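You operate a simulated robot arm through the tools that you are given. There is no shell and no other tool. Be economical: measure what you need, move in short steps, check, and stop when the job is done.

Carry out the task below with a simulated robot arm. There is one attempt and no reset: what you move stays moved.

## Task
Set a gold stud in the cream bow.
Fine: one push on the red knob; put the bow in the purple tray; leave the slide out, the dial set. Where these are worked on the way, their far stop is far enough and under half their travel is too little: steel slide.

Only the result counts: the job must be done as asked and must still hold three seconds after the hand-in. Knocking over, shifting, dropping, spilling or breaking anything else fails it.

## Robot
A 7-joint arm with a two-finger parallel gripper, fixed in place. Base frame: the origin is at the foot of the arm, x ahead of it, y to its left, z up; the work surface is at about z = 840. Lengths are in mm, angles in rad, forces in N, time in s.
With the tool pointing down near the work surface it reaches from about 300 to 700 mm from the base axis. Its first joint turns from -1.152 to 1.152 rad. Payload 1.57 kg.
The TCP is the grasp point between the finger pads, 30 mm short of the fingertips. In the tool frame z runs along the fingers and y along their closing line. Largest opening 110 mm; finger width 24, thickness 12; the body of the gripper, 48 by 112 mm, starts 78 mm behind the TCP.
Orientation is that of the tool frame in the base frame, as a unit quaternion [x, y, z, w]. With the fingers straight down and closing along the base's y, the tool's x points along the base's -x, its y along +y and its z along -z.

## Interface
- The arm moves only by the tool servo_tool. Its argument "commands" is a list of rows, each a list of 6 numbers: the shift along the tool's x, y, z in units of 300 mm (1.0 is 300 mm), then the turn, a rotation vector about the tool's x, y, z in units of 120 degrees (1.0 is 120 degrees). In form: [[tx, ty, tz, rx, ry, rz], ...]. A call has 1 to 20 rows; each row is the pose to reach, as a shift and turn from the pose commanded when the call began, along the tool's axes at that moment. "claw" is the gripper command, from -1 (fully open) to 1 (shut), values between in proportion, set as the call begins (left out, the last holds). A call with a number of a shift or a turn outside -1 to 1 is refused whole. Rows are played at 5 a second. More than 50 mm and 0.15 rad between two rows, or a gripper value outside its range, and nothing of the call is played. Where a pose cannot be reached the arm comes as near as it can. A force on the tool above 60 N (or 10 N above the force at the start of the call, whichever is more), or a blocked arm, ends the call early, and 0.2 s more pass. The fingers move at their own pace (about 108 mm/s each) and stop on an object; they squeeze with about 29 N. The grip force told is the motor's: it shows also when the fingers shut on nothing. Time passes only in rows, and 0.2 s behind the last, so rows that repeat a pose let the fingers close. The reply holds the time, the measured pose of the TCP, the force on the tool along the base axes, the opening and the grip force, in the units named above and with some noise, with the torque about the TCP (base axes, N m) and any sound that the robot's microphone picked up, and new pictures: "views" is both (left out), scene, wrist or none.
- Cameras (640 x 400 px; columns grow to the right, rows downward): "scene" is fixed at [152.8, -384.3, 1400.7]; the picture's right is [0.90, -0.43, 0.00], its down [-0.19, -0.40, -0.90] and it looks along [0.38, 0.81, -0.44] (base axes); focal length 310 px, centre (320, 200). "wrist" rides on the gripper at [70, 16, -141] in the tool frame; the picture's right is [-0.23, 0.97, 0.00], its down [-0.86, -0.20, -0.48] and it looks along [-0.47, -0.11, 0.88] (tool axes); focal length 222 px, centre (320, 200).
- point_at(camera, pixels): for up to 12 pixels [column, row] of the newest picture of that camera ("zoom" is the newest enlarged one), the place [x, y, z] in the base frame of the surface seen there, good to about 2 mm, but the place of the scene camera against the robot may be out by one fixed shift of up to 25 mm in any direction. The clock stands still meanwhile.
- enlarge(camera, box): a new picture of the part [left, top, right, bottom] of that camera's present view, enlarged. The clock stands still meanwhile.
- sign_off(): hands the job in; it is judged then, once.

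Go step by step. Measure first, check grasps and placings, and put right what went wrong. The budget is 80 turns and 200 pictures, counting those below and the enlarged ones. Unless the task says otherwise, let go and move clear before handing in, and close with one line.

The tools are called after "Call:" as name(argument=value, ...) on one line, values as JSON. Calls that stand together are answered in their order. servo_tool: Moves the arm, as the interface text tells. Its arguments: {"type":"object","properties":{"commands":{"type":"array"},"claw":{"type":"number"},"views":{"type":"string","enum":["both","scene","wrist","none"]}},"required":["commands"]} The other tools are called the same way: point_at (camera, pixels) gives the place of the surface under pixels of a picture; enlarge (camera, box) takes an enlarged picture of a part of a camera's view; sign_off () hands the job in.

At the start:

```text
time_s: 0.0
position: [355.4, 235.4, 1251.2]
tcp_rot: [-0.001, 1.0, 0.0, 0.0]
force: [0.3, 0.0, 0.3]
wrist_torque: [-0.01, -0.01, 0.02]
gripper_width: 110.3
grip_force: 0.2
```

scene: 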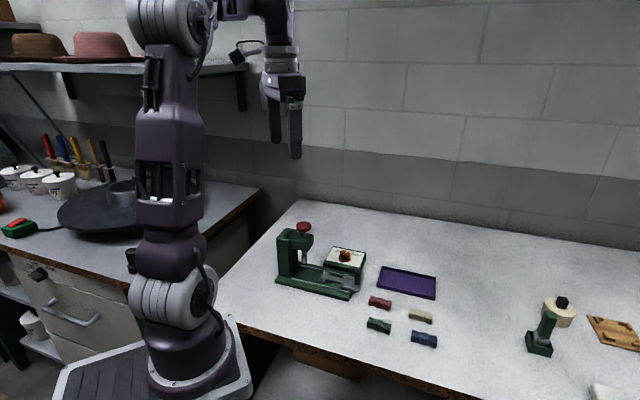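
wrist: 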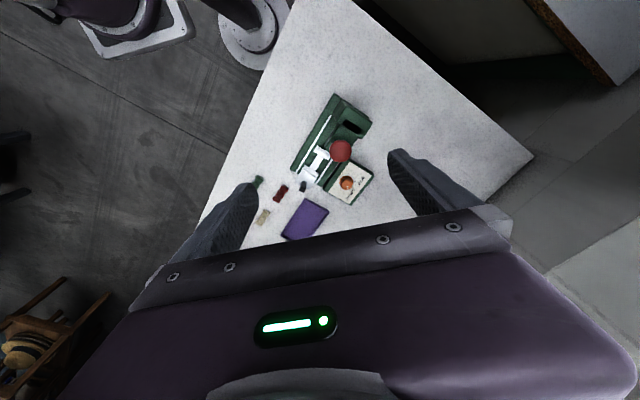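

The scene shows a green press with a red knob (303,227), a dial box (345,257), a purple tray (408,282) and four bows around (400,320). I'll enlarge to see the details.

Call:
enlarge(camera="scene", box=[260, 210, 380, 310])

Call:
enlarge(camera="scene", box=[350, 250, 460, 360])

Call:
enlarge(camera="scene", box=[500, 270, 640, 400])

Call:
enlarge(camera="wrist", box=[230, 80, 400, 250])

```text
4.00 times, centred on (320, 260) of scene
```

zoom: 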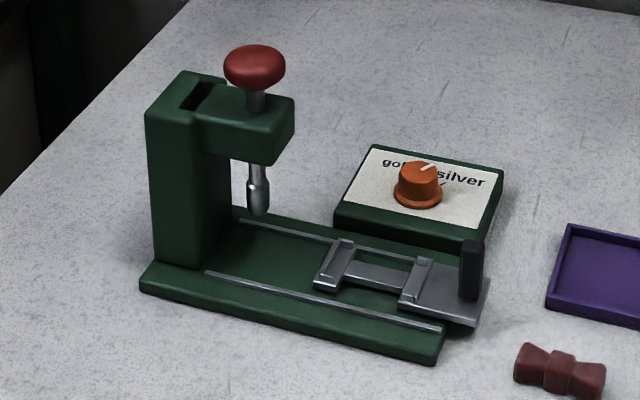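

```text
3.64 times, centred on (405, 305) of scene
```

zoom: 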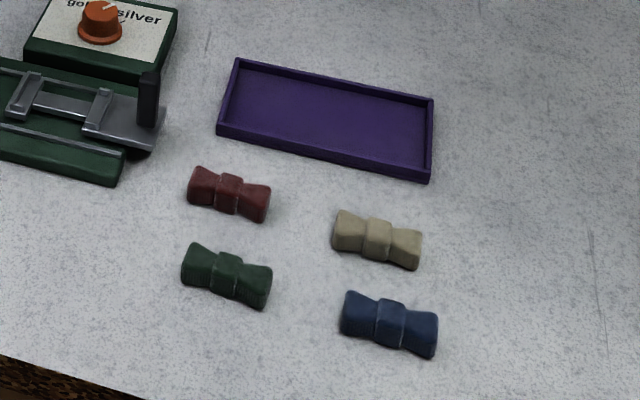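

```text
3.08 times, centred on (570, 335) of scene
```

zoom: 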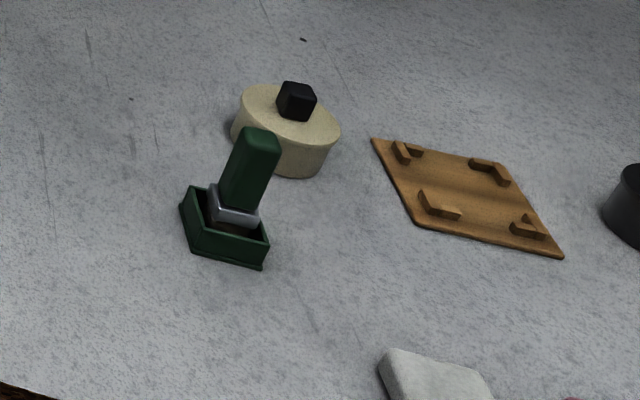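

```text
2.35 times, centred on (315, 165) of wrist
```

zoom: 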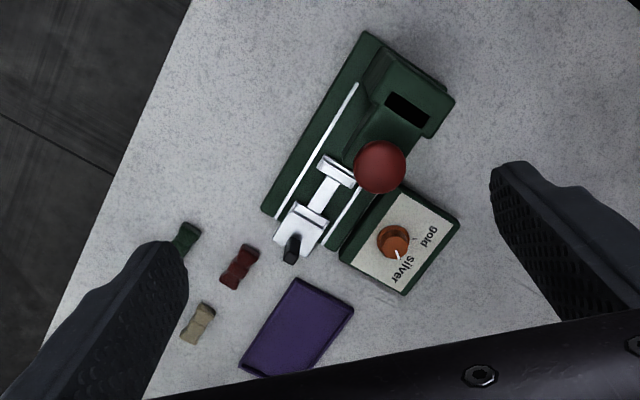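

The dial pointer is towards silver, and the slide is at the outer end with two jaws for the bow. I'll measure the parts with the wrist zoom.

Call:
point_at(camera="zoom", pixels=[[380, 165], [292, 250], [298, 215], [336, 170], [318, 195], [393, 242], [398, 256], [198, 323], [295, 328], [240, 268], [265, 208], [362, 40]])

Call:
point_at(camera="scene", pixels=[[303, 227], [348, 277], [345, 254], [420, 316], [408, 284], [379, 302]])

```text
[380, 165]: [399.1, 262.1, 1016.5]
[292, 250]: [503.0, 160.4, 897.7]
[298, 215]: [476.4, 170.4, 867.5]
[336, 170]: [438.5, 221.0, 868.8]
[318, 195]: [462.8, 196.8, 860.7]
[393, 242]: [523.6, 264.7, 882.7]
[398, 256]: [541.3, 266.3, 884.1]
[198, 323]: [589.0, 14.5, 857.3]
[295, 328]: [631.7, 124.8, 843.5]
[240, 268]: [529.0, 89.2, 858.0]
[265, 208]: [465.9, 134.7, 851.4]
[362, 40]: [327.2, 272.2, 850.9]
```

```text
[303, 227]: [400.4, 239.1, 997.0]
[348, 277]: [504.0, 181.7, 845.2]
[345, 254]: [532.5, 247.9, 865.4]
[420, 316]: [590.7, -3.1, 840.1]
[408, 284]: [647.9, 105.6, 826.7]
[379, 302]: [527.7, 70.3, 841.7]
```

The wrist view gives positions directly in the robot's frame, with the scene camera off by about (0,-18,-17). I'll move lower over the work area for a finer view.

Call:
servo_tool(commands=[[-0.03, -0.07, 0.127, 0, 0, 0], [-0.06, -0.14, 0.254, 0, 0, 0], [-0.09, -0.21, 0.381, 0, 0, 0], [-0.12, -0.28, 0.508, 0, 0, 0], [-0.15, -0.35, 0.637, 0, 0, 0], [-0.15, -0.35, 0.637, 0, 0, 0]], views="wrist")

```text
time_s: 1.4
position: [398.2, 131.4, 1059.7]
tcp_rot: [0.0, 1.0, -0.001, 0.0]
force: [0.1, 1.1, -0.4]
wrist_torque: [0.02, 0.0, 0.01]
gripper_width: 110.1
grip_force: 0.1
```

wrist: 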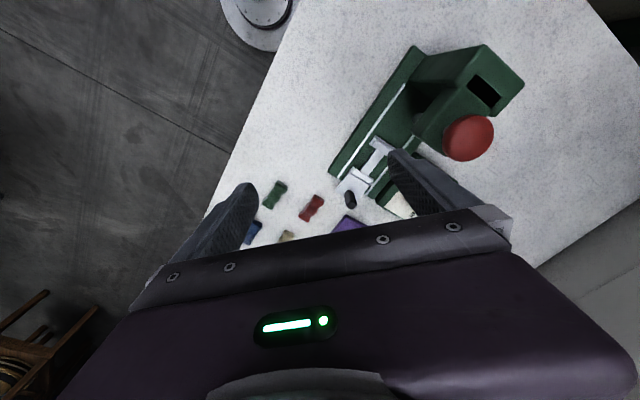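

The gripper body hides the lower half of the picture, so I'll move forward in x to bring the slide and bows into the clear part.

Call:
servo_tool(commands=[[-0.13, 0, 0, 0, 0, 0], [-0.26, 0, 0, 0, 0, 0], [-0.39, 0, 0, 0, 0, 0], [-0.45, 0.0, 0, 0, 0, 0], [-0.45, 0.0, 0, 0, 0, 0]], views="wrist")

Call:
enlarge(camera="wrist", box=[240, 60, 420, 220])

```text
time_s: 2.6
position: [534.7, 130.7, 1061.5]
tcp_rot: [0.0, 1.0, -0.001, 0.0]
force: [-0.1, 0.3, 0.2]
wrist_torque: [-0.01, 0.02, 0.01]
gripper_width: 109.7
grip_force: 0.0
```

wrist: 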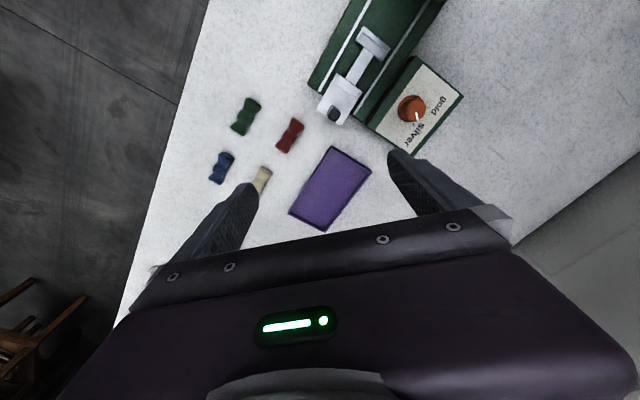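

```text
2.50 times, centred on (330, 140) of wrist
```

zoom: 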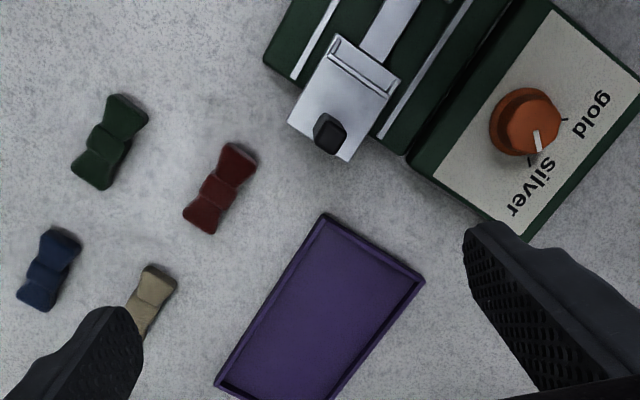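

I can see the dial with its pointer near the silver tick at (528,160); the gold tick is at (565,118). I'll measure these points.

Call:
point_at(camera="zoom", pixels=[[566, 119], [529, 161], [535, 128], [538, 145], [533, 130], [491, 120], [330, 122], [556, 14], [433, 175], [326, 216], [425, 280], [217, 382]])

Call:
point_at(camera="zoom", pixels=[[290, 120], [342, 158], [400, 80], [343, 38], [330, 60], [388, 98], [392, 25], [152, 275], [165, 285], [140, 300], [150, 320], [530, 238]])

Call:
enlarge(camera="wrist", box=[300, 0, 480, 130])

```text
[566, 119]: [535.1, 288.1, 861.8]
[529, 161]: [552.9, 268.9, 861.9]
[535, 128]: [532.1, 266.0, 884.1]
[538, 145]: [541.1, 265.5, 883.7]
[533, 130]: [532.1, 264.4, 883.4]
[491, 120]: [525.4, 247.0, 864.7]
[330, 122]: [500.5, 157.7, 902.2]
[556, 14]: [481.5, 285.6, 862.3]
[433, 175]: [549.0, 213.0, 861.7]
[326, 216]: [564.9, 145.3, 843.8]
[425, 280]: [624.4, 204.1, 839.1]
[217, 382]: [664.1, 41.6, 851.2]
```

```text
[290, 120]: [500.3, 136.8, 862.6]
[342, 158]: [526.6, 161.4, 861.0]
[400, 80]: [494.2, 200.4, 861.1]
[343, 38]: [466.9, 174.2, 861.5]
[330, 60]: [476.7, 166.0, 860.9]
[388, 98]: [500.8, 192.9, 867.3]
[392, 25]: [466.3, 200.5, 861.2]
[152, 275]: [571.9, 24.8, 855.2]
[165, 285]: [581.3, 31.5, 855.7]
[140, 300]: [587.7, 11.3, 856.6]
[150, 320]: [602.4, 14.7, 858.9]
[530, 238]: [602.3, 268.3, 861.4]
```

```text
3.08 times, centred on (390, 65) of wrist
```

zoom: 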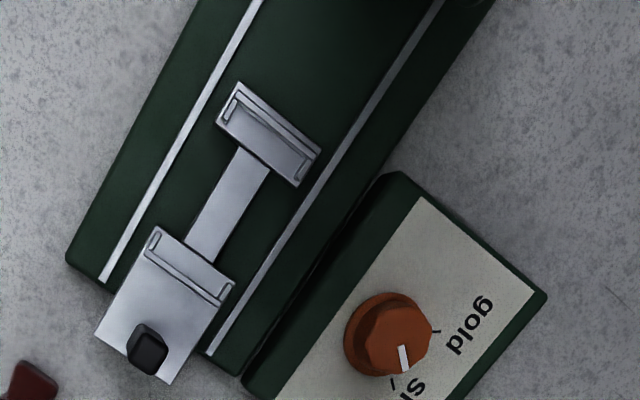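

I'll measure the slide cradle, the dial and the base in this sharper zoom.

Call:
point_at(camera="zoom", pixels=[[238, 84], [322, 152], [216, 125], [302, 184], [155, 229], [234, 283], [258, 160], [198, 250], [215, 300], [97, 333], [168, 382], [147, 350]])

Call:
point_at(camera="zoom", pixels=[[432, 330], [440, 331], [393, 380], [391, 387], [398, 338], [405, 370], [365, 335], [347, 345], [380, 293], [425, 330], [245, 215], [215, 200]])

```text
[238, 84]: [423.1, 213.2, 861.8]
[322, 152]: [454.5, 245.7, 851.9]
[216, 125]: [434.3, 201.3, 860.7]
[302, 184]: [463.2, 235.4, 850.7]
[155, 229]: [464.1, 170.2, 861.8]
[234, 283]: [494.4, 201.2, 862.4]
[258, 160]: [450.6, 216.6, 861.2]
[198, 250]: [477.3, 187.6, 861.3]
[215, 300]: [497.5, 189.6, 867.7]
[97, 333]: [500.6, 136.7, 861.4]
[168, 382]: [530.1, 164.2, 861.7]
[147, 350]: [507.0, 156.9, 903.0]
```

```text
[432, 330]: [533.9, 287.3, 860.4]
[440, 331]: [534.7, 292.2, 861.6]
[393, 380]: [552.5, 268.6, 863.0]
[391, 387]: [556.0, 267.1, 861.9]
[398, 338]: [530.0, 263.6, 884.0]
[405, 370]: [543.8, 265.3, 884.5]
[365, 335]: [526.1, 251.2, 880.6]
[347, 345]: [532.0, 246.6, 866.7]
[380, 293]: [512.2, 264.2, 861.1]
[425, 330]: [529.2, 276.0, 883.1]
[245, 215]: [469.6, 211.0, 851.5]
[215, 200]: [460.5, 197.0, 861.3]
```

The dial pointer is at about 5° and gold is at about 79°, so it needs roughly +75° anticlockwise from above. I'll look more closely at the cradle and the bows.

Call:
enlarge(camera="wrist", box=[310, 15, 400, 130])

Call:
enlarge(camera="scene", box=[310, 255, 370, 305])

Call:
enlarge(camera="scene", box=[365, 290, 445, 350])

```text
3.48 times, centred on (355, 72) of wrist
```

zoom: 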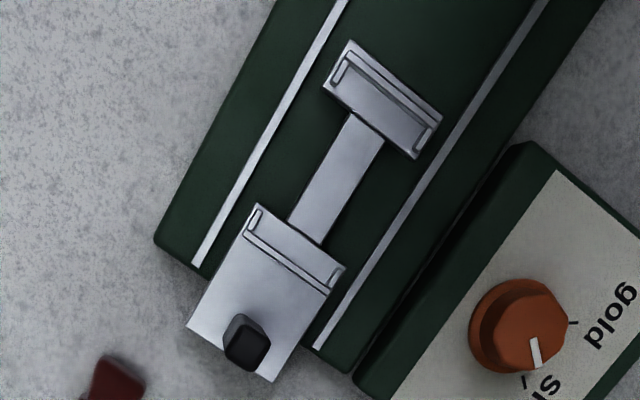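

```text
8.00 times, centred on (340, 280) of scene
```

zoom: 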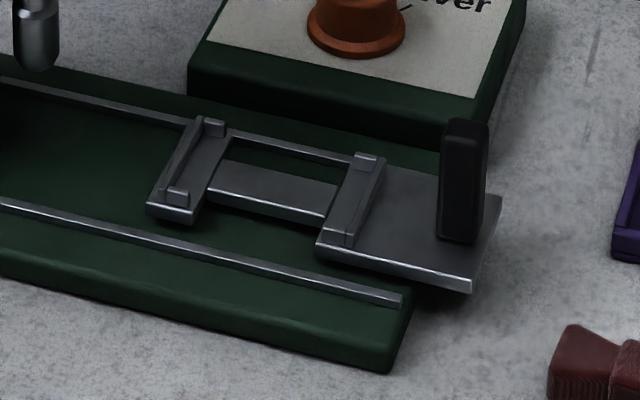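

```text
6.67 times, centred on (405, 320) of scene
```

zoom: 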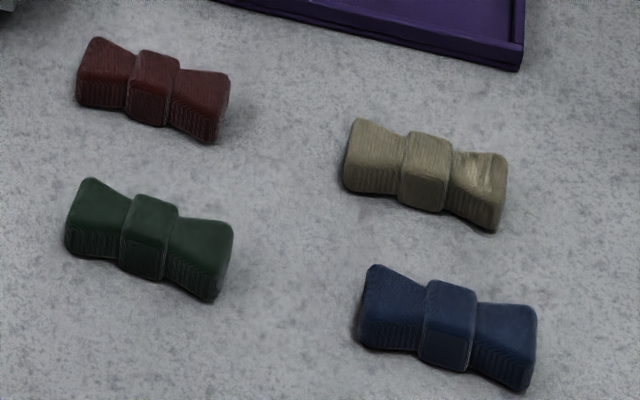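

The cradle takes the bow along the slide axis (about -45° in base), with finger gaps beside the central strip. I'll do the dial first: move above it at (530,265), yawed -37°, with the fingers part-closed.

Call:
servo_tool(commands=[[0.003, 0.09, 0.067, 0, 0, 0.062], [0.007, 0.179, 0.133, 0, 0, 0.123], [0.01, 0.269, 0.2, 0, 0, 0.185], [0.013, 0.358, 0.267, 0, 0, 0.247], [0.0167, 0.448, 0.333, 0, 0, 0.308], [0.0167, 0.448, 0.333, 0, 0, 0.308]], claw=0.0, views="both")

Call:
enlarge(camera="wrist", box=[200, 60, 440, 230])

```text
time_s: 4.0
position: [530.0, 265.0, 959.6]
tcp_rot: [0.317, 0.948, 0.0, 0.0]
force: [0.6, -0.1, 0.1]
wrist_torque: [-0.03, 0.0, 0.0]
gripper_width: 54.9
grip_force: 0.1
```

scene: 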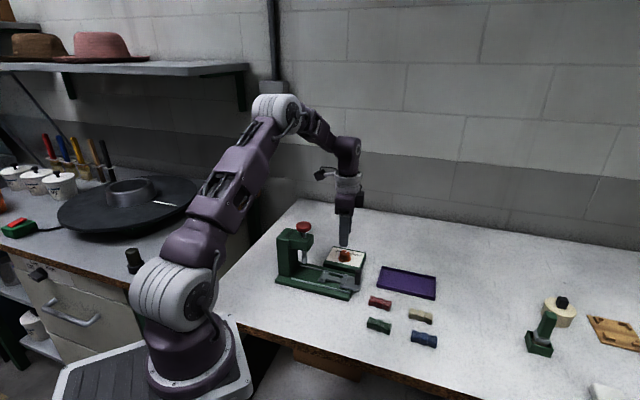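
wrist: 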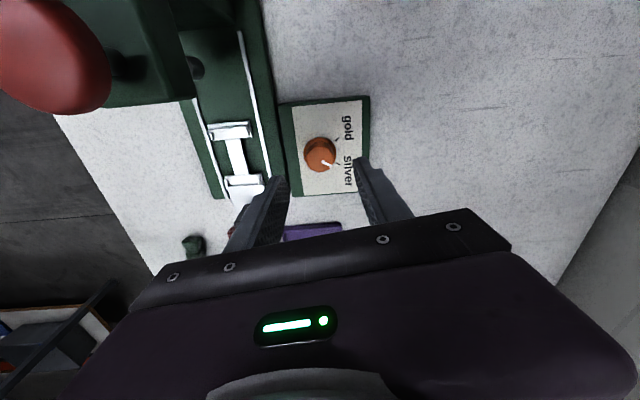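

```text
2.35 times, centred on (320, 145) of wrist
```

zoom: 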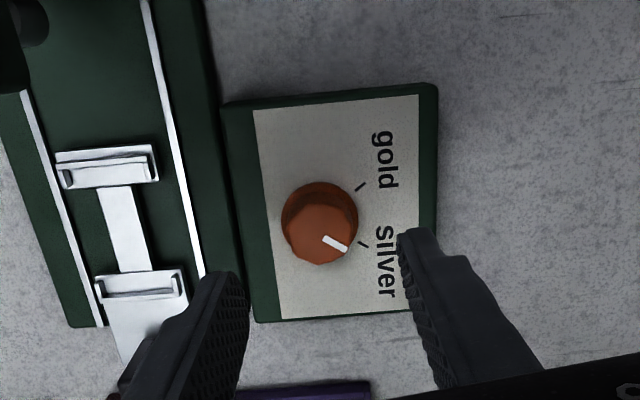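

The dial shows clearly: the knob top is near (320,238) zoom, pointer to (345,247), ticks at (361,187) and (363,245). I'll measure them before going down.

Call:
point_at(camera="zoom", pixels=[[364, 183], [357, 190], [367, 247], [361, 242], [326, 238], [346, 249], [320, 232], [283, 228], [356, 222], [322, 262], [318, 205], [322, 184]])

```text
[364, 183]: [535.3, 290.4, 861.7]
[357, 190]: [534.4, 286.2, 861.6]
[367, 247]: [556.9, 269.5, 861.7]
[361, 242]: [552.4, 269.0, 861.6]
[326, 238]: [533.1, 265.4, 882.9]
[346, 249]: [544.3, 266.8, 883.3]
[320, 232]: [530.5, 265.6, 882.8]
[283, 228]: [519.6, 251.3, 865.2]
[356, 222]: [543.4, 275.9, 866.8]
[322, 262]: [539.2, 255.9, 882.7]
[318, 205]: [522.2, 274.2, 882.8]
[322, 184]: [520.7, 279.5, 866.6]
```

The dial centre is (530,265.5), the pointer is at about 6° and gold at about 78°, so a +72° turn. I'll go down to z≈899 and grip.

Call:
servo_tool(commands=[[0, 0, 0.1, 0, 0, 0], [0, 0, 0.203, 0, 0, 0], [0, 0, 0.203, 0, 0, 0]], claw=0.0, views="none")

Call:
servo_tool(commands=[[0, 0, 0, 0, 0, 0], [0, 0, 0, 0, 0, 0], [0, 0, 0, 0, 0, 0]], claw=1.0, views="wrist")

```text
time_s: 4.8
position: [529.5, 264.7, 897.6]
tcp_rot: [0.317, 0.948, 0.0, 0.001]
force: [-0.2, 0.9, 1.0]
wrist_torque: [0.01, -0.03, -0.01]
gripper_width: 55.0
grip_force: 0.1
```

```text
time_s: 5.6
position: [529.3, 265.1, 899.1]
tcp_rot: [0.317, 0.948, 0.001, 0.001]
force: [5.6, 5.6, -8.3]
wrist_torque: [0.1, -0.42, 0.01]
gripper_width: 28.9
grip_force: 39.0
```

wrist: 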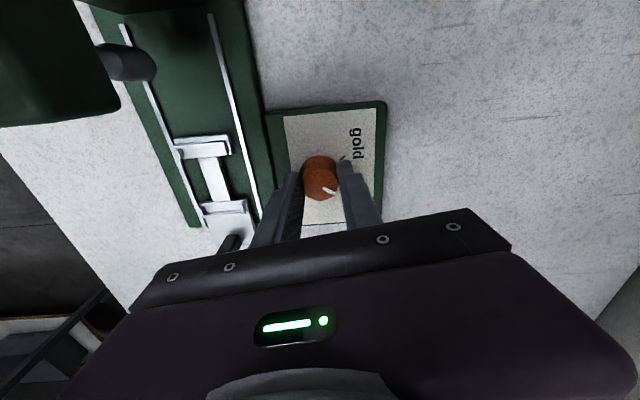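

The fingers hold the knob at 28.9 mm. I'll turn it 72° anticlockwise in nine steps.

Call:
servo_tool(commands=[[0, 0, 0, 0, 0, -0.067], [0, 0, 0, 0, 0, -0.133], [0, 0, 0, 0, 0, -0.2], [0, 0, 0, 0, 0, -0.267], [0, 0, 0, 0, 0, -0.333], [0, 0, 0, 0, 0, -0.4], [0, 0, 0, 0, 0, -0.467], [0, 0, 0, 0, 0, -0.533], [0, 0, 0, 0, 0, -0.6], [0, 0, 0, 0, 0, -0.6]], views="wrist")

Call:
enlarge(camera="wrist", box=[200, 60, 440, 230])

```text
time_s: 7.8
position: [530.0, 263.1, 899.3]
tcp_rot: [-0.302, 0.953, -0.001, -0.001]
force: [-10.1, -18.7, -9.3]
wrist_torque: [-0.8, 0.56, -0.11]
gripper_width: 29.5
grip_force: 39.2
```

wrist: 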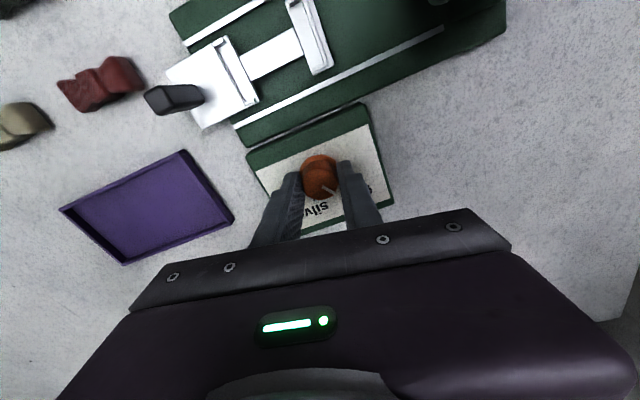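

```text
2.35 times, centred on (320, 145) of wrist
```

zoom: 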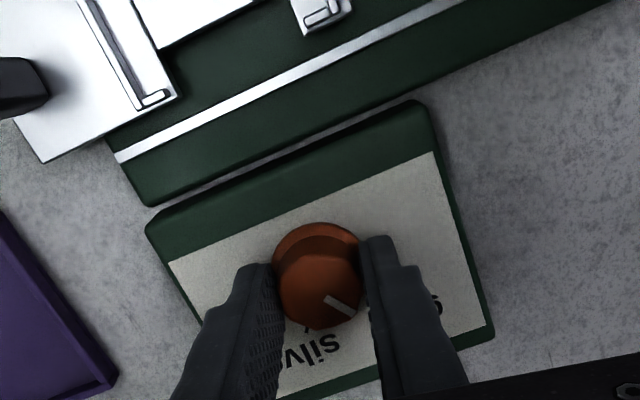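

The knob turned with the fingers. I'll let go, lift and read the pointer.

Call:
servo_tool(commands=[[0, 0, 0, 0, 0, 0], [0, 0, 0, 0, 0, 0], [0, 0, -0.1, 0, 0, 0], [0, 0, -0.23, 0, 0, 0], [0, 0, -0.23, 0, 0, 0]], claw=0.0, views="wrist")

Call:
enlarge(camera="wrist", box=[230, 80, 400, 210])

```text
time_s: 9.0
position: [530.4, 266.5, 967.8]
tcp_rot: [-0.301, 0.954, 0.0, 0.001]
force: [0.7, 0.1, -0.8]
wrist_torque: [0.03, 0.0, 0.0]
gripper_width: 55.0
grip_force: 0.0
```

wrist: 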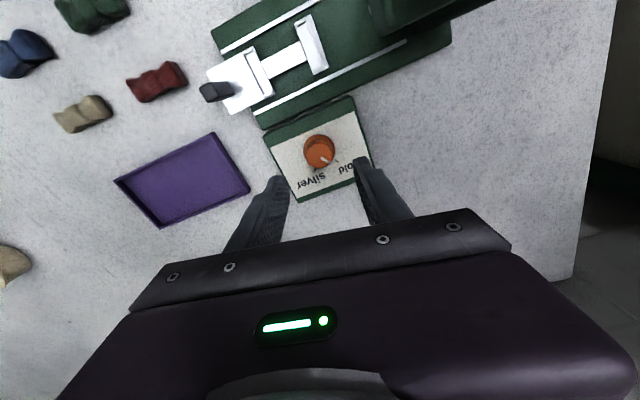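

```text
3.08 times, centred on (315, 145) of wrist
```

zoom: 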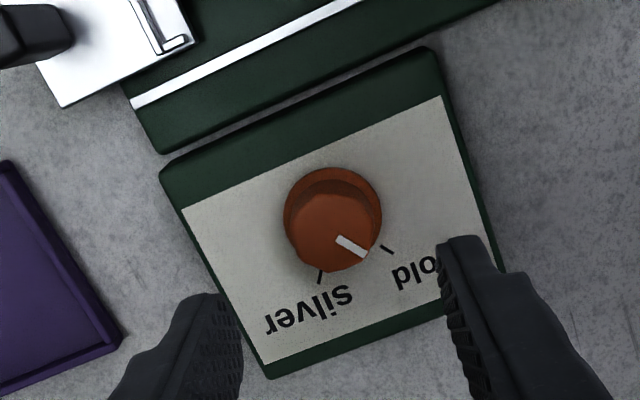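

Call:
point_at(camera="zoom", pixels=[[340, 239], [352, 247], [363, 255], [383, 246], [392, 252], [321, 270], [319, 282], [162, 178], [440, 97], [125, 90], [158, 150]])

```text
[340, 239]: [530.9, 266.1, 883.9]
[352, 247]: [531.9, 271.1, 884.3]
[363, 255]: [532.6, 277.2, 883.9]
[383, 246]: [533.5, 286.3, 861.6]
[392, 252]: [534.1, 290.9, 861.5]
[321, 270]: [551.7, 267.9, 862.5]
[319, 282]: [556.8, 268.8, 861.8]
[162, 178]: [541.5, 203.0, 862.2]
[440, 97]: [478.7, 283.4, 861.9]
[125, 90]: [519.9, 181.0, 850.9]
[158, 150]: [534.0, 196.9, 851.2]
```

The pointer now runs at 81° in line with the gold tick (about 80°), and the box hasn't moved. Next is the cream bow at (84,113); I'll move to a good view over it.

Call:
enlarge(camera="wrist", box=[40, 50, 200, 150])

```text
4.00 times, centred on (120, 100) of wrist
```

zoom: 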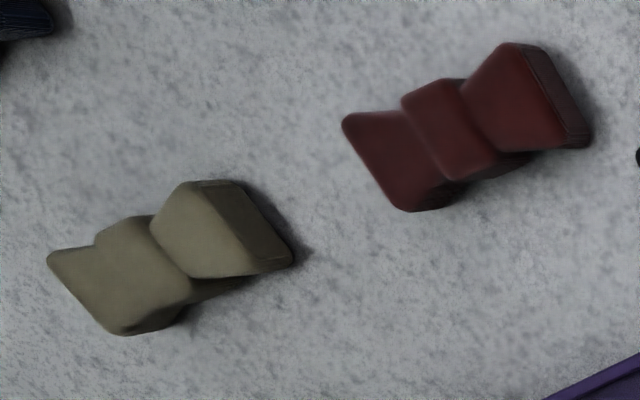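

Call:
point_at(camera="zoom", pixels=[[50, 258], [112, 330], [190, 186], [238, 272], [232, 188], [290, 262], [152, 220], [187, 285], [100, 245], [170, 250], [105, 280], [210, 235]])

```text
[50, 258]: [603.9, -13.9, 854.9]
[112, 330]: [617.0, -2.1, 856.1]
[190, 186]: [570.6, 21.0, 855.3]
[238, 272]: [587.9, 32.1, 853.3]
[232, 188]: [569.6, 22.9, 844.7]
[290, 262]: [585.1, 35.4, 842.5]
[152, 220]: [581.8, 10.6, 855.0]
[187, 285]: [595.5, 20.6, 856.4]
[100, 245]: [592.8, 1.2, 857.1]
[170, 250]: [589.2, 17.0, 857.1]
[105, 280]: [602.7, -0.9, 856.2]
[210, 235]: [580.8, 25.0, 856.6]
```

The cream bow is centred near (594,10), with its axis around -47° and about 47 mm long. I'll move above it, yawed -45°.

Call:
servo_tool(commands=[[0.031, -0.082, 0.003, 0, 0, 0.0667], [0.063, -0.164, 0.005, 0, 0, 0.133], [0.094, -0.246, 0.008, 0, 0, 0.2], [0.125, -0.328, 0.011, 0, 0, 0.267], [0.157, -0.41, 0.013, 0, 0, 0.333], [0.188, -0.491, 0.016, 0, 0, 0.4], [0.219, -0.573, 0.019, 0, 0, 0.467], [0.25, -0.655, 0.021, 0, 0, 0.533], [0.282, -0.737, 0.024, 0, 0, 0.6], [0.313, -0.819, 0.027, 0, 0, 0.667], [0.313, -0.819, 0.027, 0, 0, 0.667]], views="wrist")

Call:
enlarge(camera="wrist", box=[260, 100, 380, 200])

```text
time_s: 11.4
position: [593.4, 11.4, 960.1]
tcp_rot: [0.384, 0.923, 0.0, 0.0]
force: [-0.1, -0.3, -0.7]
wrist_torque: [-0.02, 0.01, 0.02]
gripper_width: 55.0
grip_force: 0.0
```

wrist: 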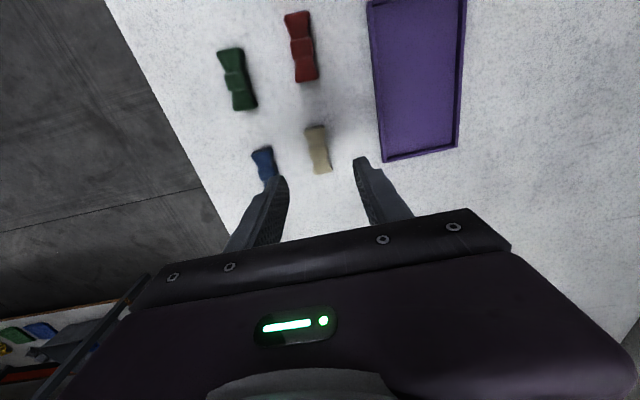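

```text
4.00 times, centred on (320, 150) of wrist
```

zoom: 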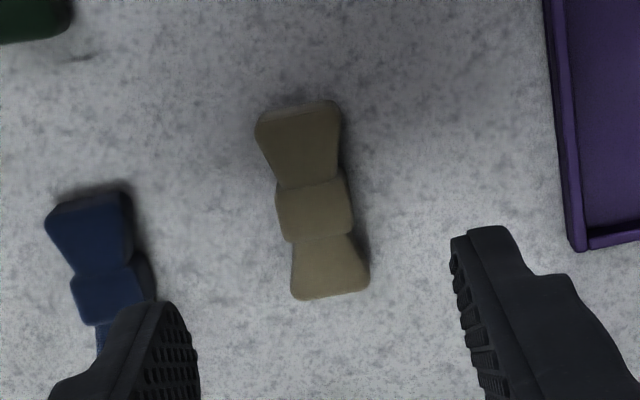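

Call:
point_at(camera="zoom", pixels=[[258, 126], [338, 108], [294, 296], [367, 285], [276, 205], [352, 196], [280, 188], [340, 172], [313, 210], [287, 240], [353, 232], [330, 265]])

Call:
point_at(camera="wrist", pixels=[[263, 160], [377, 8], [384, 158], [457, 144], [420, 80], [456, 60], [465, 5]])

```text
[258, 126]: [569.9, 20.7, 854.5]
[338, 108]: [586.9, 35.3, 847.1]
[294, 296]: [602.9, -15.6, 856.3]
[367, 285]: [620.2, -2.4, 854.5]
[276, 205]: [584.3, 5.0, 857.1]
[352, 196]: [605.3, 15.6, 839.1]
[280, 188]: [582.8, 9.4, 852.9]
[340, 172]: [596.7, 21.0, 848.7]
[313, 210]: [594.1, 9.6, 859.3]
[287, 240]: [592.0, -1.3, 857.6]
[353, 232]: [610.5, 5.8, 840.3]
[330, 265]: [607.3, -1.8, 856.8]
```

```text
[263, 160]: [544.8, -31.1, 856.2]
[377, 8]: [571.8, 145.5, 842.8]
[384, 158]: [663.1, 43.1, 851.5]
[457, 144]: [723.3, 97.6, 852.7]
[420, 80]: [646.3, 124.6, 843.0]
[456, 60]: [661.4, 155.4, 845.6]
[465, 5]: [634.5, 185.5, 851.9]
```

The bow centre is (595,9.5), axis -48°, about 50 long, 22 wide and 19 high; the blue bow is close on the left, so I'll narrow the fingers to about 38 mm and go down.

Call:
servo_tool(commands=[[-0.0035, 0.0012, 0.0, 0, 0, 0.027], [-0.0035, 0.0012, 0.1, 0, 0, 0.027], [-0.0035, 0.0012, 0.2, 0, 0, 0.027], [-0.0035, 0.0012, 0.2, 0, 0, 0.027]], claw=0.31, views="wrist")

Call:
enlarge(camera="wrist", box=[240, 100, 400, 220])

```text
time_s: 12.4
position: [595.9, 9.0, 898.5]
tcp_rot: [0.41, 0.912, 0.0, -0.001]
force: [-0.3, 0.5, 0.3]
wrist_torque: [0.0, 0.01, 0.0]
gripper_width: 38.1
grip_force: 0.0
```

wrist: 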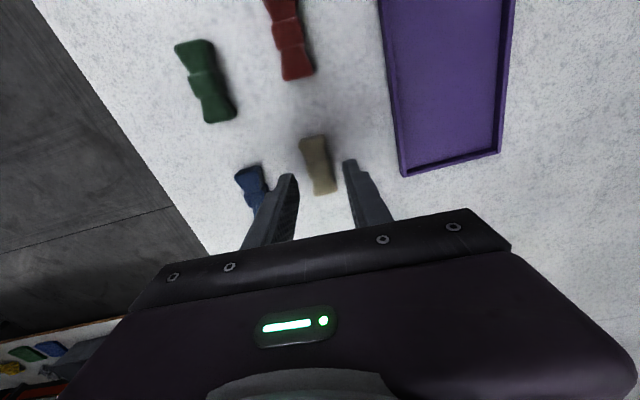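

```text
3.33 times, centred on (320, 160) of wrist
```

zoom: 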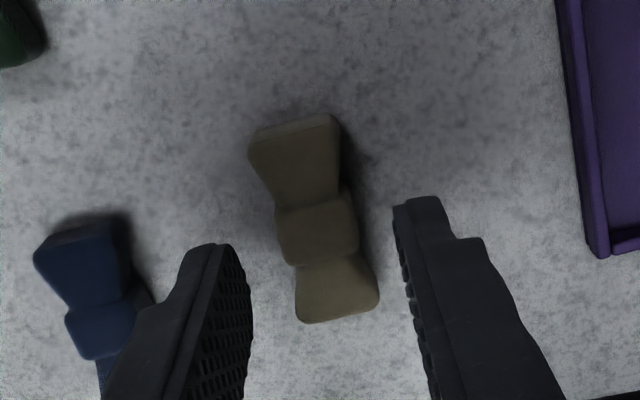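

The fingers straddle the bow, but the left finger looks close to the blue bow's edge (zoom 150,295); I'll check those positions.

Call:
point_at(camera="zoom", pixels=[[118, 225], [130, 300], [148, 290], [205, 250], [150, 310], [425, 200], [316, 232]])

```text
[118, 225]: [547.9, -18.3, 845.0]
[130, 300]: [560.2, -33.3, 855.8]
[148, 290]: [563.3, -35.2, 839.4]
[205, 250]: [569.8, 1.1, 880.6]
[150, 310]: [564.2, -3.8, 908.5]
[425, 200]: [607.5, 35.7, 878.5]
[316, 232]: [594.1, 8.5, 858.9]
```

Blue is over 50 mm away along the closing line and the fingers reach 31 mm, so that's clear. I'll go down to z=874 and grip.

Call:
servo_tool(commands=[[0, 0, 0.05, 0, 0, 0], [0, 0, 0.087, 0, 0, 0], [0, 0, 0.087, 0, 0, 0]], views="none")

Call:
servo_tool(commands=[[0, 0, 0, 0, 0, 0], [0, 0, 0, 0, 0, 0], [0, 0, 0, 0, 0, 0]], claw=1.0, views="none")

Call:
servo_tool(commands=[[0, 0, -0.1, 0, 0, 0], [0, 0, -0.2, 0, 0, 0], [0, 0, -0.3, 0, 0, 0], [0, 0, -0.3, 0, 0, 0]], views="both")

Call:
enlarge(camera="wrist", box=[240, 120, 400, 240])

```text
time_s: 13.2
position: [595.0, 9.5, 871.2]
tcp_rot: [0.408, 0.913, 0.0, -0.001]
force: [-0.1, 0.3, -0.2]
wrist_torque: [0.0, 0.0, 0.03]
gripper_width: 38.1
grip_force: 0.0
```

```text
time_s: 14.0
position: [596.4, 9.7, 873.7]
tcp_rot: [0.408, 0.913, 0.0, -0.001]
force: [0.0, 0.0, -0.1]
wrist_torque: [-0.01, 0.03, 0.03]
gripper_width: 25.5
grip_force: 29.3
```

```text
time_s: 15.0
position: [594.0, 9.6, 963.6]
tcp_rot: [0.409, 0.913, 0.0, 0.0]
force: [-0.9, -0.2, -0.3]
wrist_torque: [0.0, 0.01, 0.0]
gripper_width: 25.3
grip_force: 29.3
```

scene: 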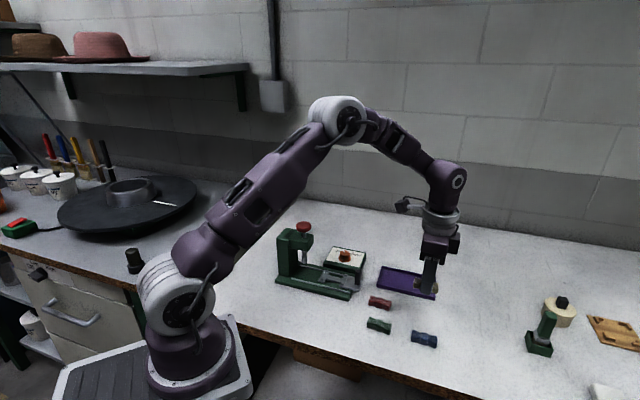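
wrist: 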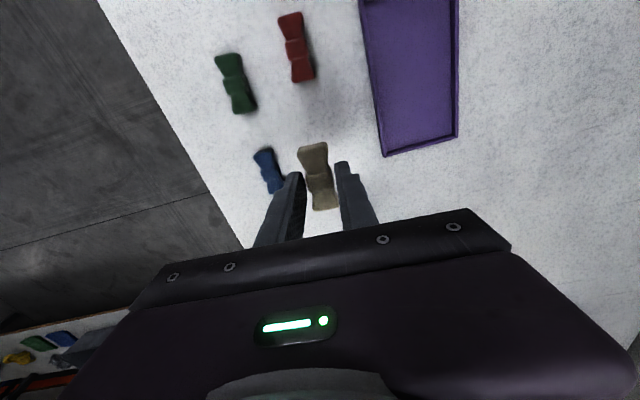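

```text
3.33 times, centred on (320, 180) of wrist
```

zoom: 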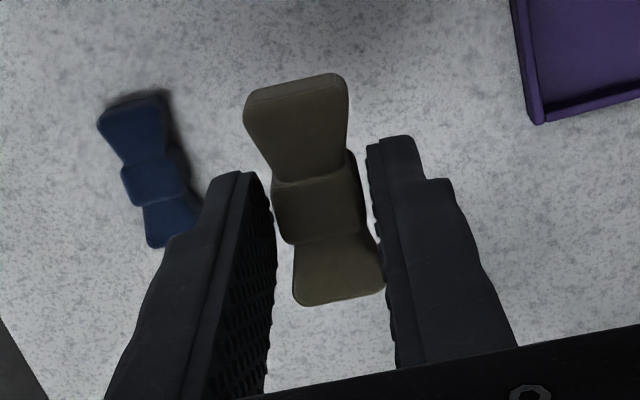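

The bow is held (25.4 mm) and lifted. I'll measure its pose in the fingers.

Call:
point_at(camera="zoom", pixels=[[247, 103], [345, 85], [296, 298], [384, 287], [272, 195], [358, 185], [285, 235], [365, 228], [316, 210], [275, 175], [345, 155], [260, 97]])

```text
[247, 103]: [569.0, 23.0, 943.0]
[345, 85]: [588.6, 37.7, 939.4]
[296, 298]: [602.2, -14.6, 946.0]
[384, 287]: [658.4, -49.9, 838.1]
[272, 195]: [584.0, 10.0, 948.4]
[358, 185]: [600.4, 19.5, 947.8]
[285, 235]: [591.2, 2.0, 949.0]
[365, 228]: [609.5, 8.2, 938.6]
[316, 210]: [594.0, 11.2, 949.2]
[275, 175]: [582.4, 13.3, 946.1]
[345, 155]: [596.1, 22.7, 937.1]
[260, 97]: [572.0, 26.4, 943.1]
```

The bow lies true in the fingers at -48.5°, and its centre is within about 2 mm of the TCP. I'll go just outside the slide to view the cradle closely.

Call:
servo_tool(commands=[[0.114, 0.021, -0.037, 0, 0, -0.005], [0.228, 0.043, -0.037, 0, 0, -0.011], [0.341, 0.064, -0.037, 0, 0, -0.016], [0.455, 0.086, -0.037, 0, 0, -0.021], [0.569, 0.107, -0.037, 0, 0, -0.027], [0.569, 0.107, -0.037, 0, 0, -0.027]], views="wrist")

Call:
enlarge(camera="wrist", box=[260, 50, 400, 150])

```text
time_s: 16.4
position: [506.4, 158.2, 976.5]
tcp_rot: [0.383, 0.924, 0.0, 0.0]
force: [0.7, 0.0, -0.7]
wrist_torque: [0.01, 0.03, 0.0]
gripper_width: 25.3
grip_force: 28.8
```

wrist: 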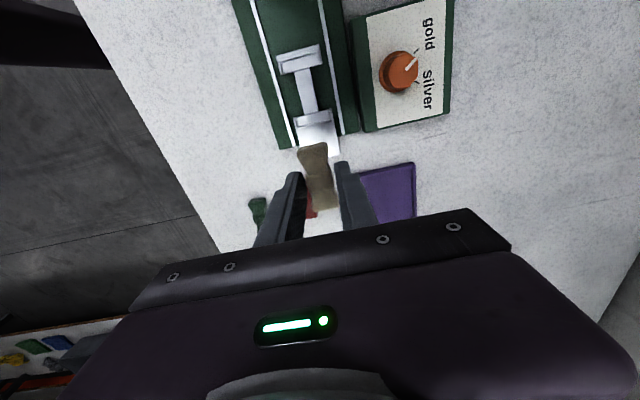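

```text
4.00 times, centred on (330, 100) of wrist
```

zoom: 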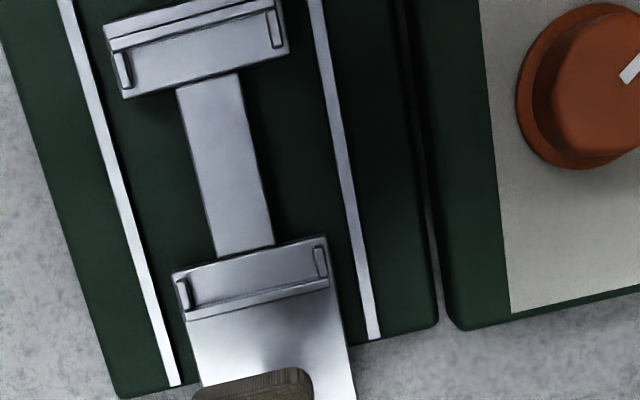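

I have a sharp view of the cradle. I'll measure the ridges, tabs, strip and rails.

Call:
point_at(camera="zoom", pixels=[[113, 49], [268, 11], [122, 92], [285, 50], [188, 310], [327, 277], [174, 274], [326, 238], [178, 95], [240, 78], [217, 256], [272, 243]])

Call:
point_at(camera="zoom", pixels=[[64, 5], [175, 380], [318, 5], [372, 335], [122, 70], [278, 30], [184, 295], [320, 262], [126, 385], [430, 315], [225, 160], [350, 395]])

```text
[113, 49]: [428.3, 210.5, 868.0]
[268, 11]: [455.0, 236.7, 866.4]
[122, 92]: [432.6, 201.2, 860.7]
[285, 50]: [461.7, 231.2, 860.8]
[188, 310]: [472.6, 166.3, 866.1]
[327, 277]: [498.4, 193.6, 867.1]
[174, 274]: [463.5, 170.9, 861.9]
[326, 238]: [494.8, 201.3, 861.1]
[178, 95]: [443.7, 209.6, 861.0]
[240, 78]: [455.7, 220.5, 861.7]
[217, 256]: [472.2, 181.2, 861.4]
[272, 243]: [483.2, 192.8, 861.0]
```

```text
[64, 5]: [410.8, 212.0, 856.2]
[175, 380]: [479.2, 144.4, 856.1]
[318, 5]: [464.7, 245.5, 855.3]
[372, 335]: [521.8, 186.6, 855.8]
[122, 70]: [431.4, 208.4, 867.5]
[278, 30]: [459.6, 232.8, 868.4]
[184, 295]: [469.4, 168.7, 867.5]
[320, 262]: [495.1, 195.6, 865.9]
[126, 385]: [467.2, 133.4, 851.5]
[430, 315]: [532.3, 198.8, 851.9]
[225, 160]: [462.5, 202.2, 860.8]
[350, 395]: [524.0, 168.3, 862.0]
```

The cradle centre is at (463.2,201.4), axis -45°, about 60 mm between ridges. With this yaw the wrist camera would come over the red knob, so I'll check the camera housing's clearance.

Call:
enlarge(camera="scene", box=[270, 130, 430, 310])

```text
2.22 times, centred on (350, 220) of scene
```

zoom: 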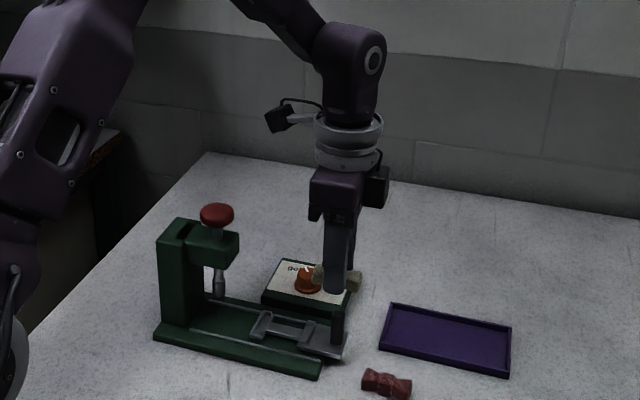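

Call:
point_at(camera="zoom", pixels=[[268, 130], [278, 120], [287, 127], [293, 115], [270, 112], [217, 208], [217, 222], [232, 245], [240, 235], [333, 290]])

```text
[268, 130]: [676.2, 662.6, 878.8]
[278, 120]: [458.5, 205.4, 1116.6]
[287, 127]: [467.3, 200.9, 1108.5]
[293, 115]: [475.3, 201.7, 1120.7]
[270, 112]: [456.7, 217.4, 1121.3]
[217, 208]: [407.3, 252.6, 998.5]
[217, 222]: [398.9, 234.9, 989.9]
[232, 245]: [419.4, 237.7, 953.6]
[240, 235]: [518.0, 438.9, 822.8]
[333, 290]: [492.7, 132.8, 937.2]
```

The camera housing would clear the knob top by about 20 mm, so I'll carry on. I'll move over the cradle and down to just above it.

Call:
servo_tool(commands=[[0.098, 0.002, 0, 0, 0, 0], [0.196, 0.004, 0, 0, 0, 0], [0.196, 0.004, 0.1, 0, 0, 0], [0.196, 0.004, 0.2, 0, 0, 0], [0.196, 0.004, 0.237, 0, 0, 0], [0.196, 0.004, 0.237, 0, 0, 0]], views="both")

Call:
enlarge(camera="scene", box=[270, 210, 390, 310])

Call:
enlarge(camera="wrist", box=[240, 100, 400, 230])

```text
time_s: 17.8
position: [465.2, 199.8, 906.2]
tcp_rot: [0.383, 0.924, 0.0, 0.0]
force: [0.0, -0.7, -1.3]
wrist_torque: [0.0, 0.02, 0.0]
gripper_width: 25.5
grip_force: 28.9
```

scene: 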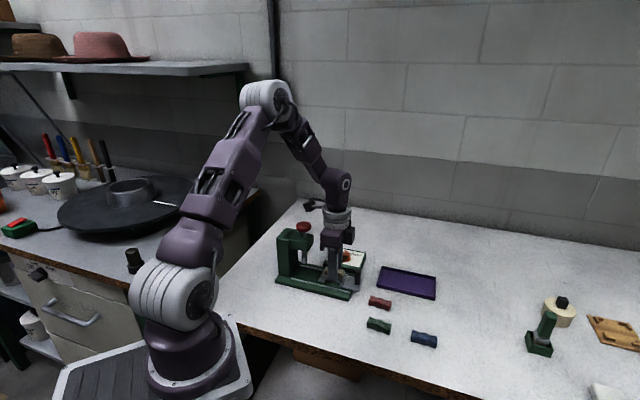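
wrist: 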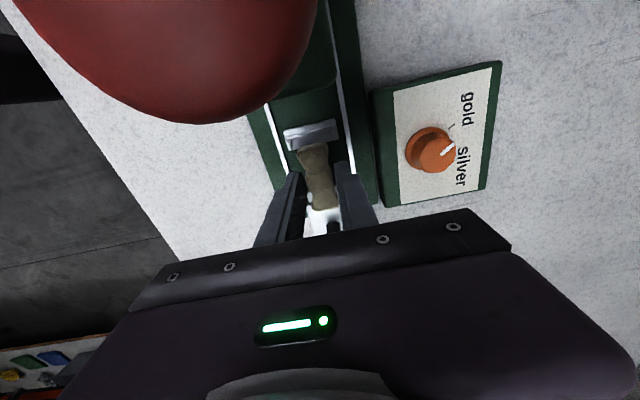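

```text
4.00 times, centred on (330, 260) of scene
```

zoom: 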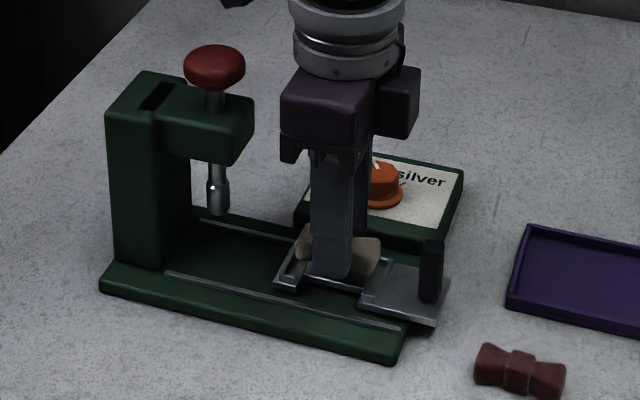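

```text
3.08 times, centred on (320, 165) of wrist
```

zoom: 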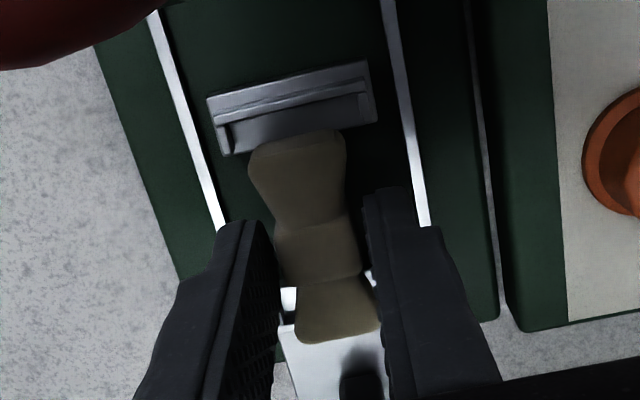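

The bow hangs over the cradle at about 8 mm. I'll check its alignment against the ridges.

Call:
point_at(camera="zoom", pixels=[[250, 165], [344, 138], [298, 338], [376, 325], [312, 240], [218, 126], [370, 90], [213, 100], [365, 62], [274, 245], [356, 235], [338, 128]])

```text
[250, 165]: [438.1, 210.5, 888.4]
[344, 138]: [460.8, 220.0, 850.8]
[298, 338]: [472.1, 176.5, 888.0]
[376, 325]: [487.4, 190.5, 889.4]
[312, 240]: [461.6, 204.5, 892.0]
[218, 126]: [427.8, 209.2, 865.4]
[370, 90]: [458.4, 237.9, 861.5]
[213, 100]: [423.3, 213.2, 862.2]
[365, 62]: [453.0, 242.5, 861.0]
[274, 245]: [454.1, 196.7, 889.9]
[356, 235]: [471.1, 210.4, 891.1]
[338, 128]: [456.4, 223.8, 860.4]
```

The bow is centred (s≈-185.2, t≈469) and at exactly -45°. I'll lower it to contact.

Call:
servo_tool(commands=[[0, 0, 0.015, 0, 0, 0], [0, 0, 0.03, 0, 0, 0], [0, 0, 0.034, 0, 0, 0], [0, 0, 0.034, 0, 0, 0]], views="none")

```text
time_s: 18.8
position: [465.9, 200.2, 894.9]
tcp_rot: [0.383, 0.924, 0.0, -0.001]
force: [-2.0, 0.1, 3.7]
wrist_torque: [-0.07, 0.02, 0.0]
gripper_width: 25.6
grip_force: 29.0
```

There is a small upward force of 3.7 N, so the bow is seated. I'll release and lift.

Call:
servo_tool(commands=[[0, 0, 0, 0, 0, 0], [0, 0, 0, 0, 0, 0], [0, 0, -0.1, 0, 0, 0], [0, 0, -0.2, 0, 0, 0], [-0.13, 0, -0.25, 0, 0, 0], [-0.19, 0, -0.25, 0, 0, 0], [-0.19, 0, -0.25, 0, 0, 0]], claw=0.27, views="wrist")

Call:
enlarge(camera="wrist", box=[260, 50, 400, 190])

Call:
enlarge(camera="scene", box=[270, 210, 390, 310])

```text
time_s: 20.4
position: [504.8, 161.2, 969.0]
tcp_rot: [0.383, 0.924, 0.0, 0.0]
force: [-0.1, -0.7, 0.3]
wrist_torque: [0.03, 0.02, -0.02]
gripper_width: 40.4
grip_force: 0.0
```

wrist: 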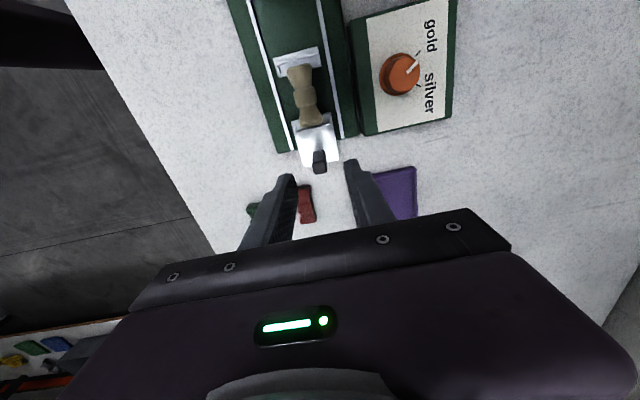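

```text
2.86 times, centred on (330, 120) of wrist
```

zoom: 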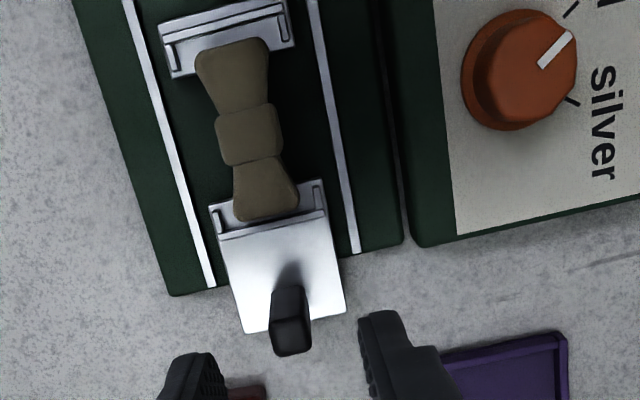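

```text
4.00 times, centred on (330, 260) of scene
```

zoom: 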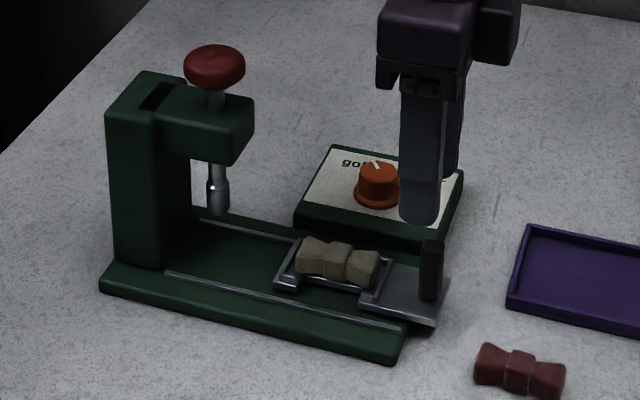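

The bow sits in the cradle. I'll measure the handle and bow now for the push.

Call:
point_at(camera="zoom", pixels=[[273, 325], [308, 320], [276, 350], [308, 348], [292, 335], [290, 288], [247, 135], [198, 75], [266, 55], [237, 212], [298, 198], [245, 332]])

```text
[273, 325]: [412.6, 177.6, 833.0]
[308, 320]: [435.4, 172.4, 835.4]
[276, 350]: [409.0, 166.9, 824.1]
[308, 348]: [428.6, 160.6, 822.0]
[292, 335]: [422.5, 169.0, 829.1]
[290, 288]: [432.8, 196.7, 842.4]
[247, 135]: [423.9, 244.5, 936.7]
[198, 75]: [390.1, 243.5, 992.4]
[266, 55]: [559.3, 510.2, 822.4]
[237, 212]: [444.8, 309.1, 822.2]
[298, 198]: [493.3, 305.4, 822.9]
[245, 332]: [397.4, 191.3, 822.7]
```

That read the scene zoom by mistake; I'll re-measure through the wrist picture.

Call:
point_at(camera="wrist", pixels=[[314, 164], [326, 162], [315, 172], [326, 171], [320, 167], [319, 151], [305, 97], [288, 75], [311, 70], [301, 124], [322, 119]])

```text
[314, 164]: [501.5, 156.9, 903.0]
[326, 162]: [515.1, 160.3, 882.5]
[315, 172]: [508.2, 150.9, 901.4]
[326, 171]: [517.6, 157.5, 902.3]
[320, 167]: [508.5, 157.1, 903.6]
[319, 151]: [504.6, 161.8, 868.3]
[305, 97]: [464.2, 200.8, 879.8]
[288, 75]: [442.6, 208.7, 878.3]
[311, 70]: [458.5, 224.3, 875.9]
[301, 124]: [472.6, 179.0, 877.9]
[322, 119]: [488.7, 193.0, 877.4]
```

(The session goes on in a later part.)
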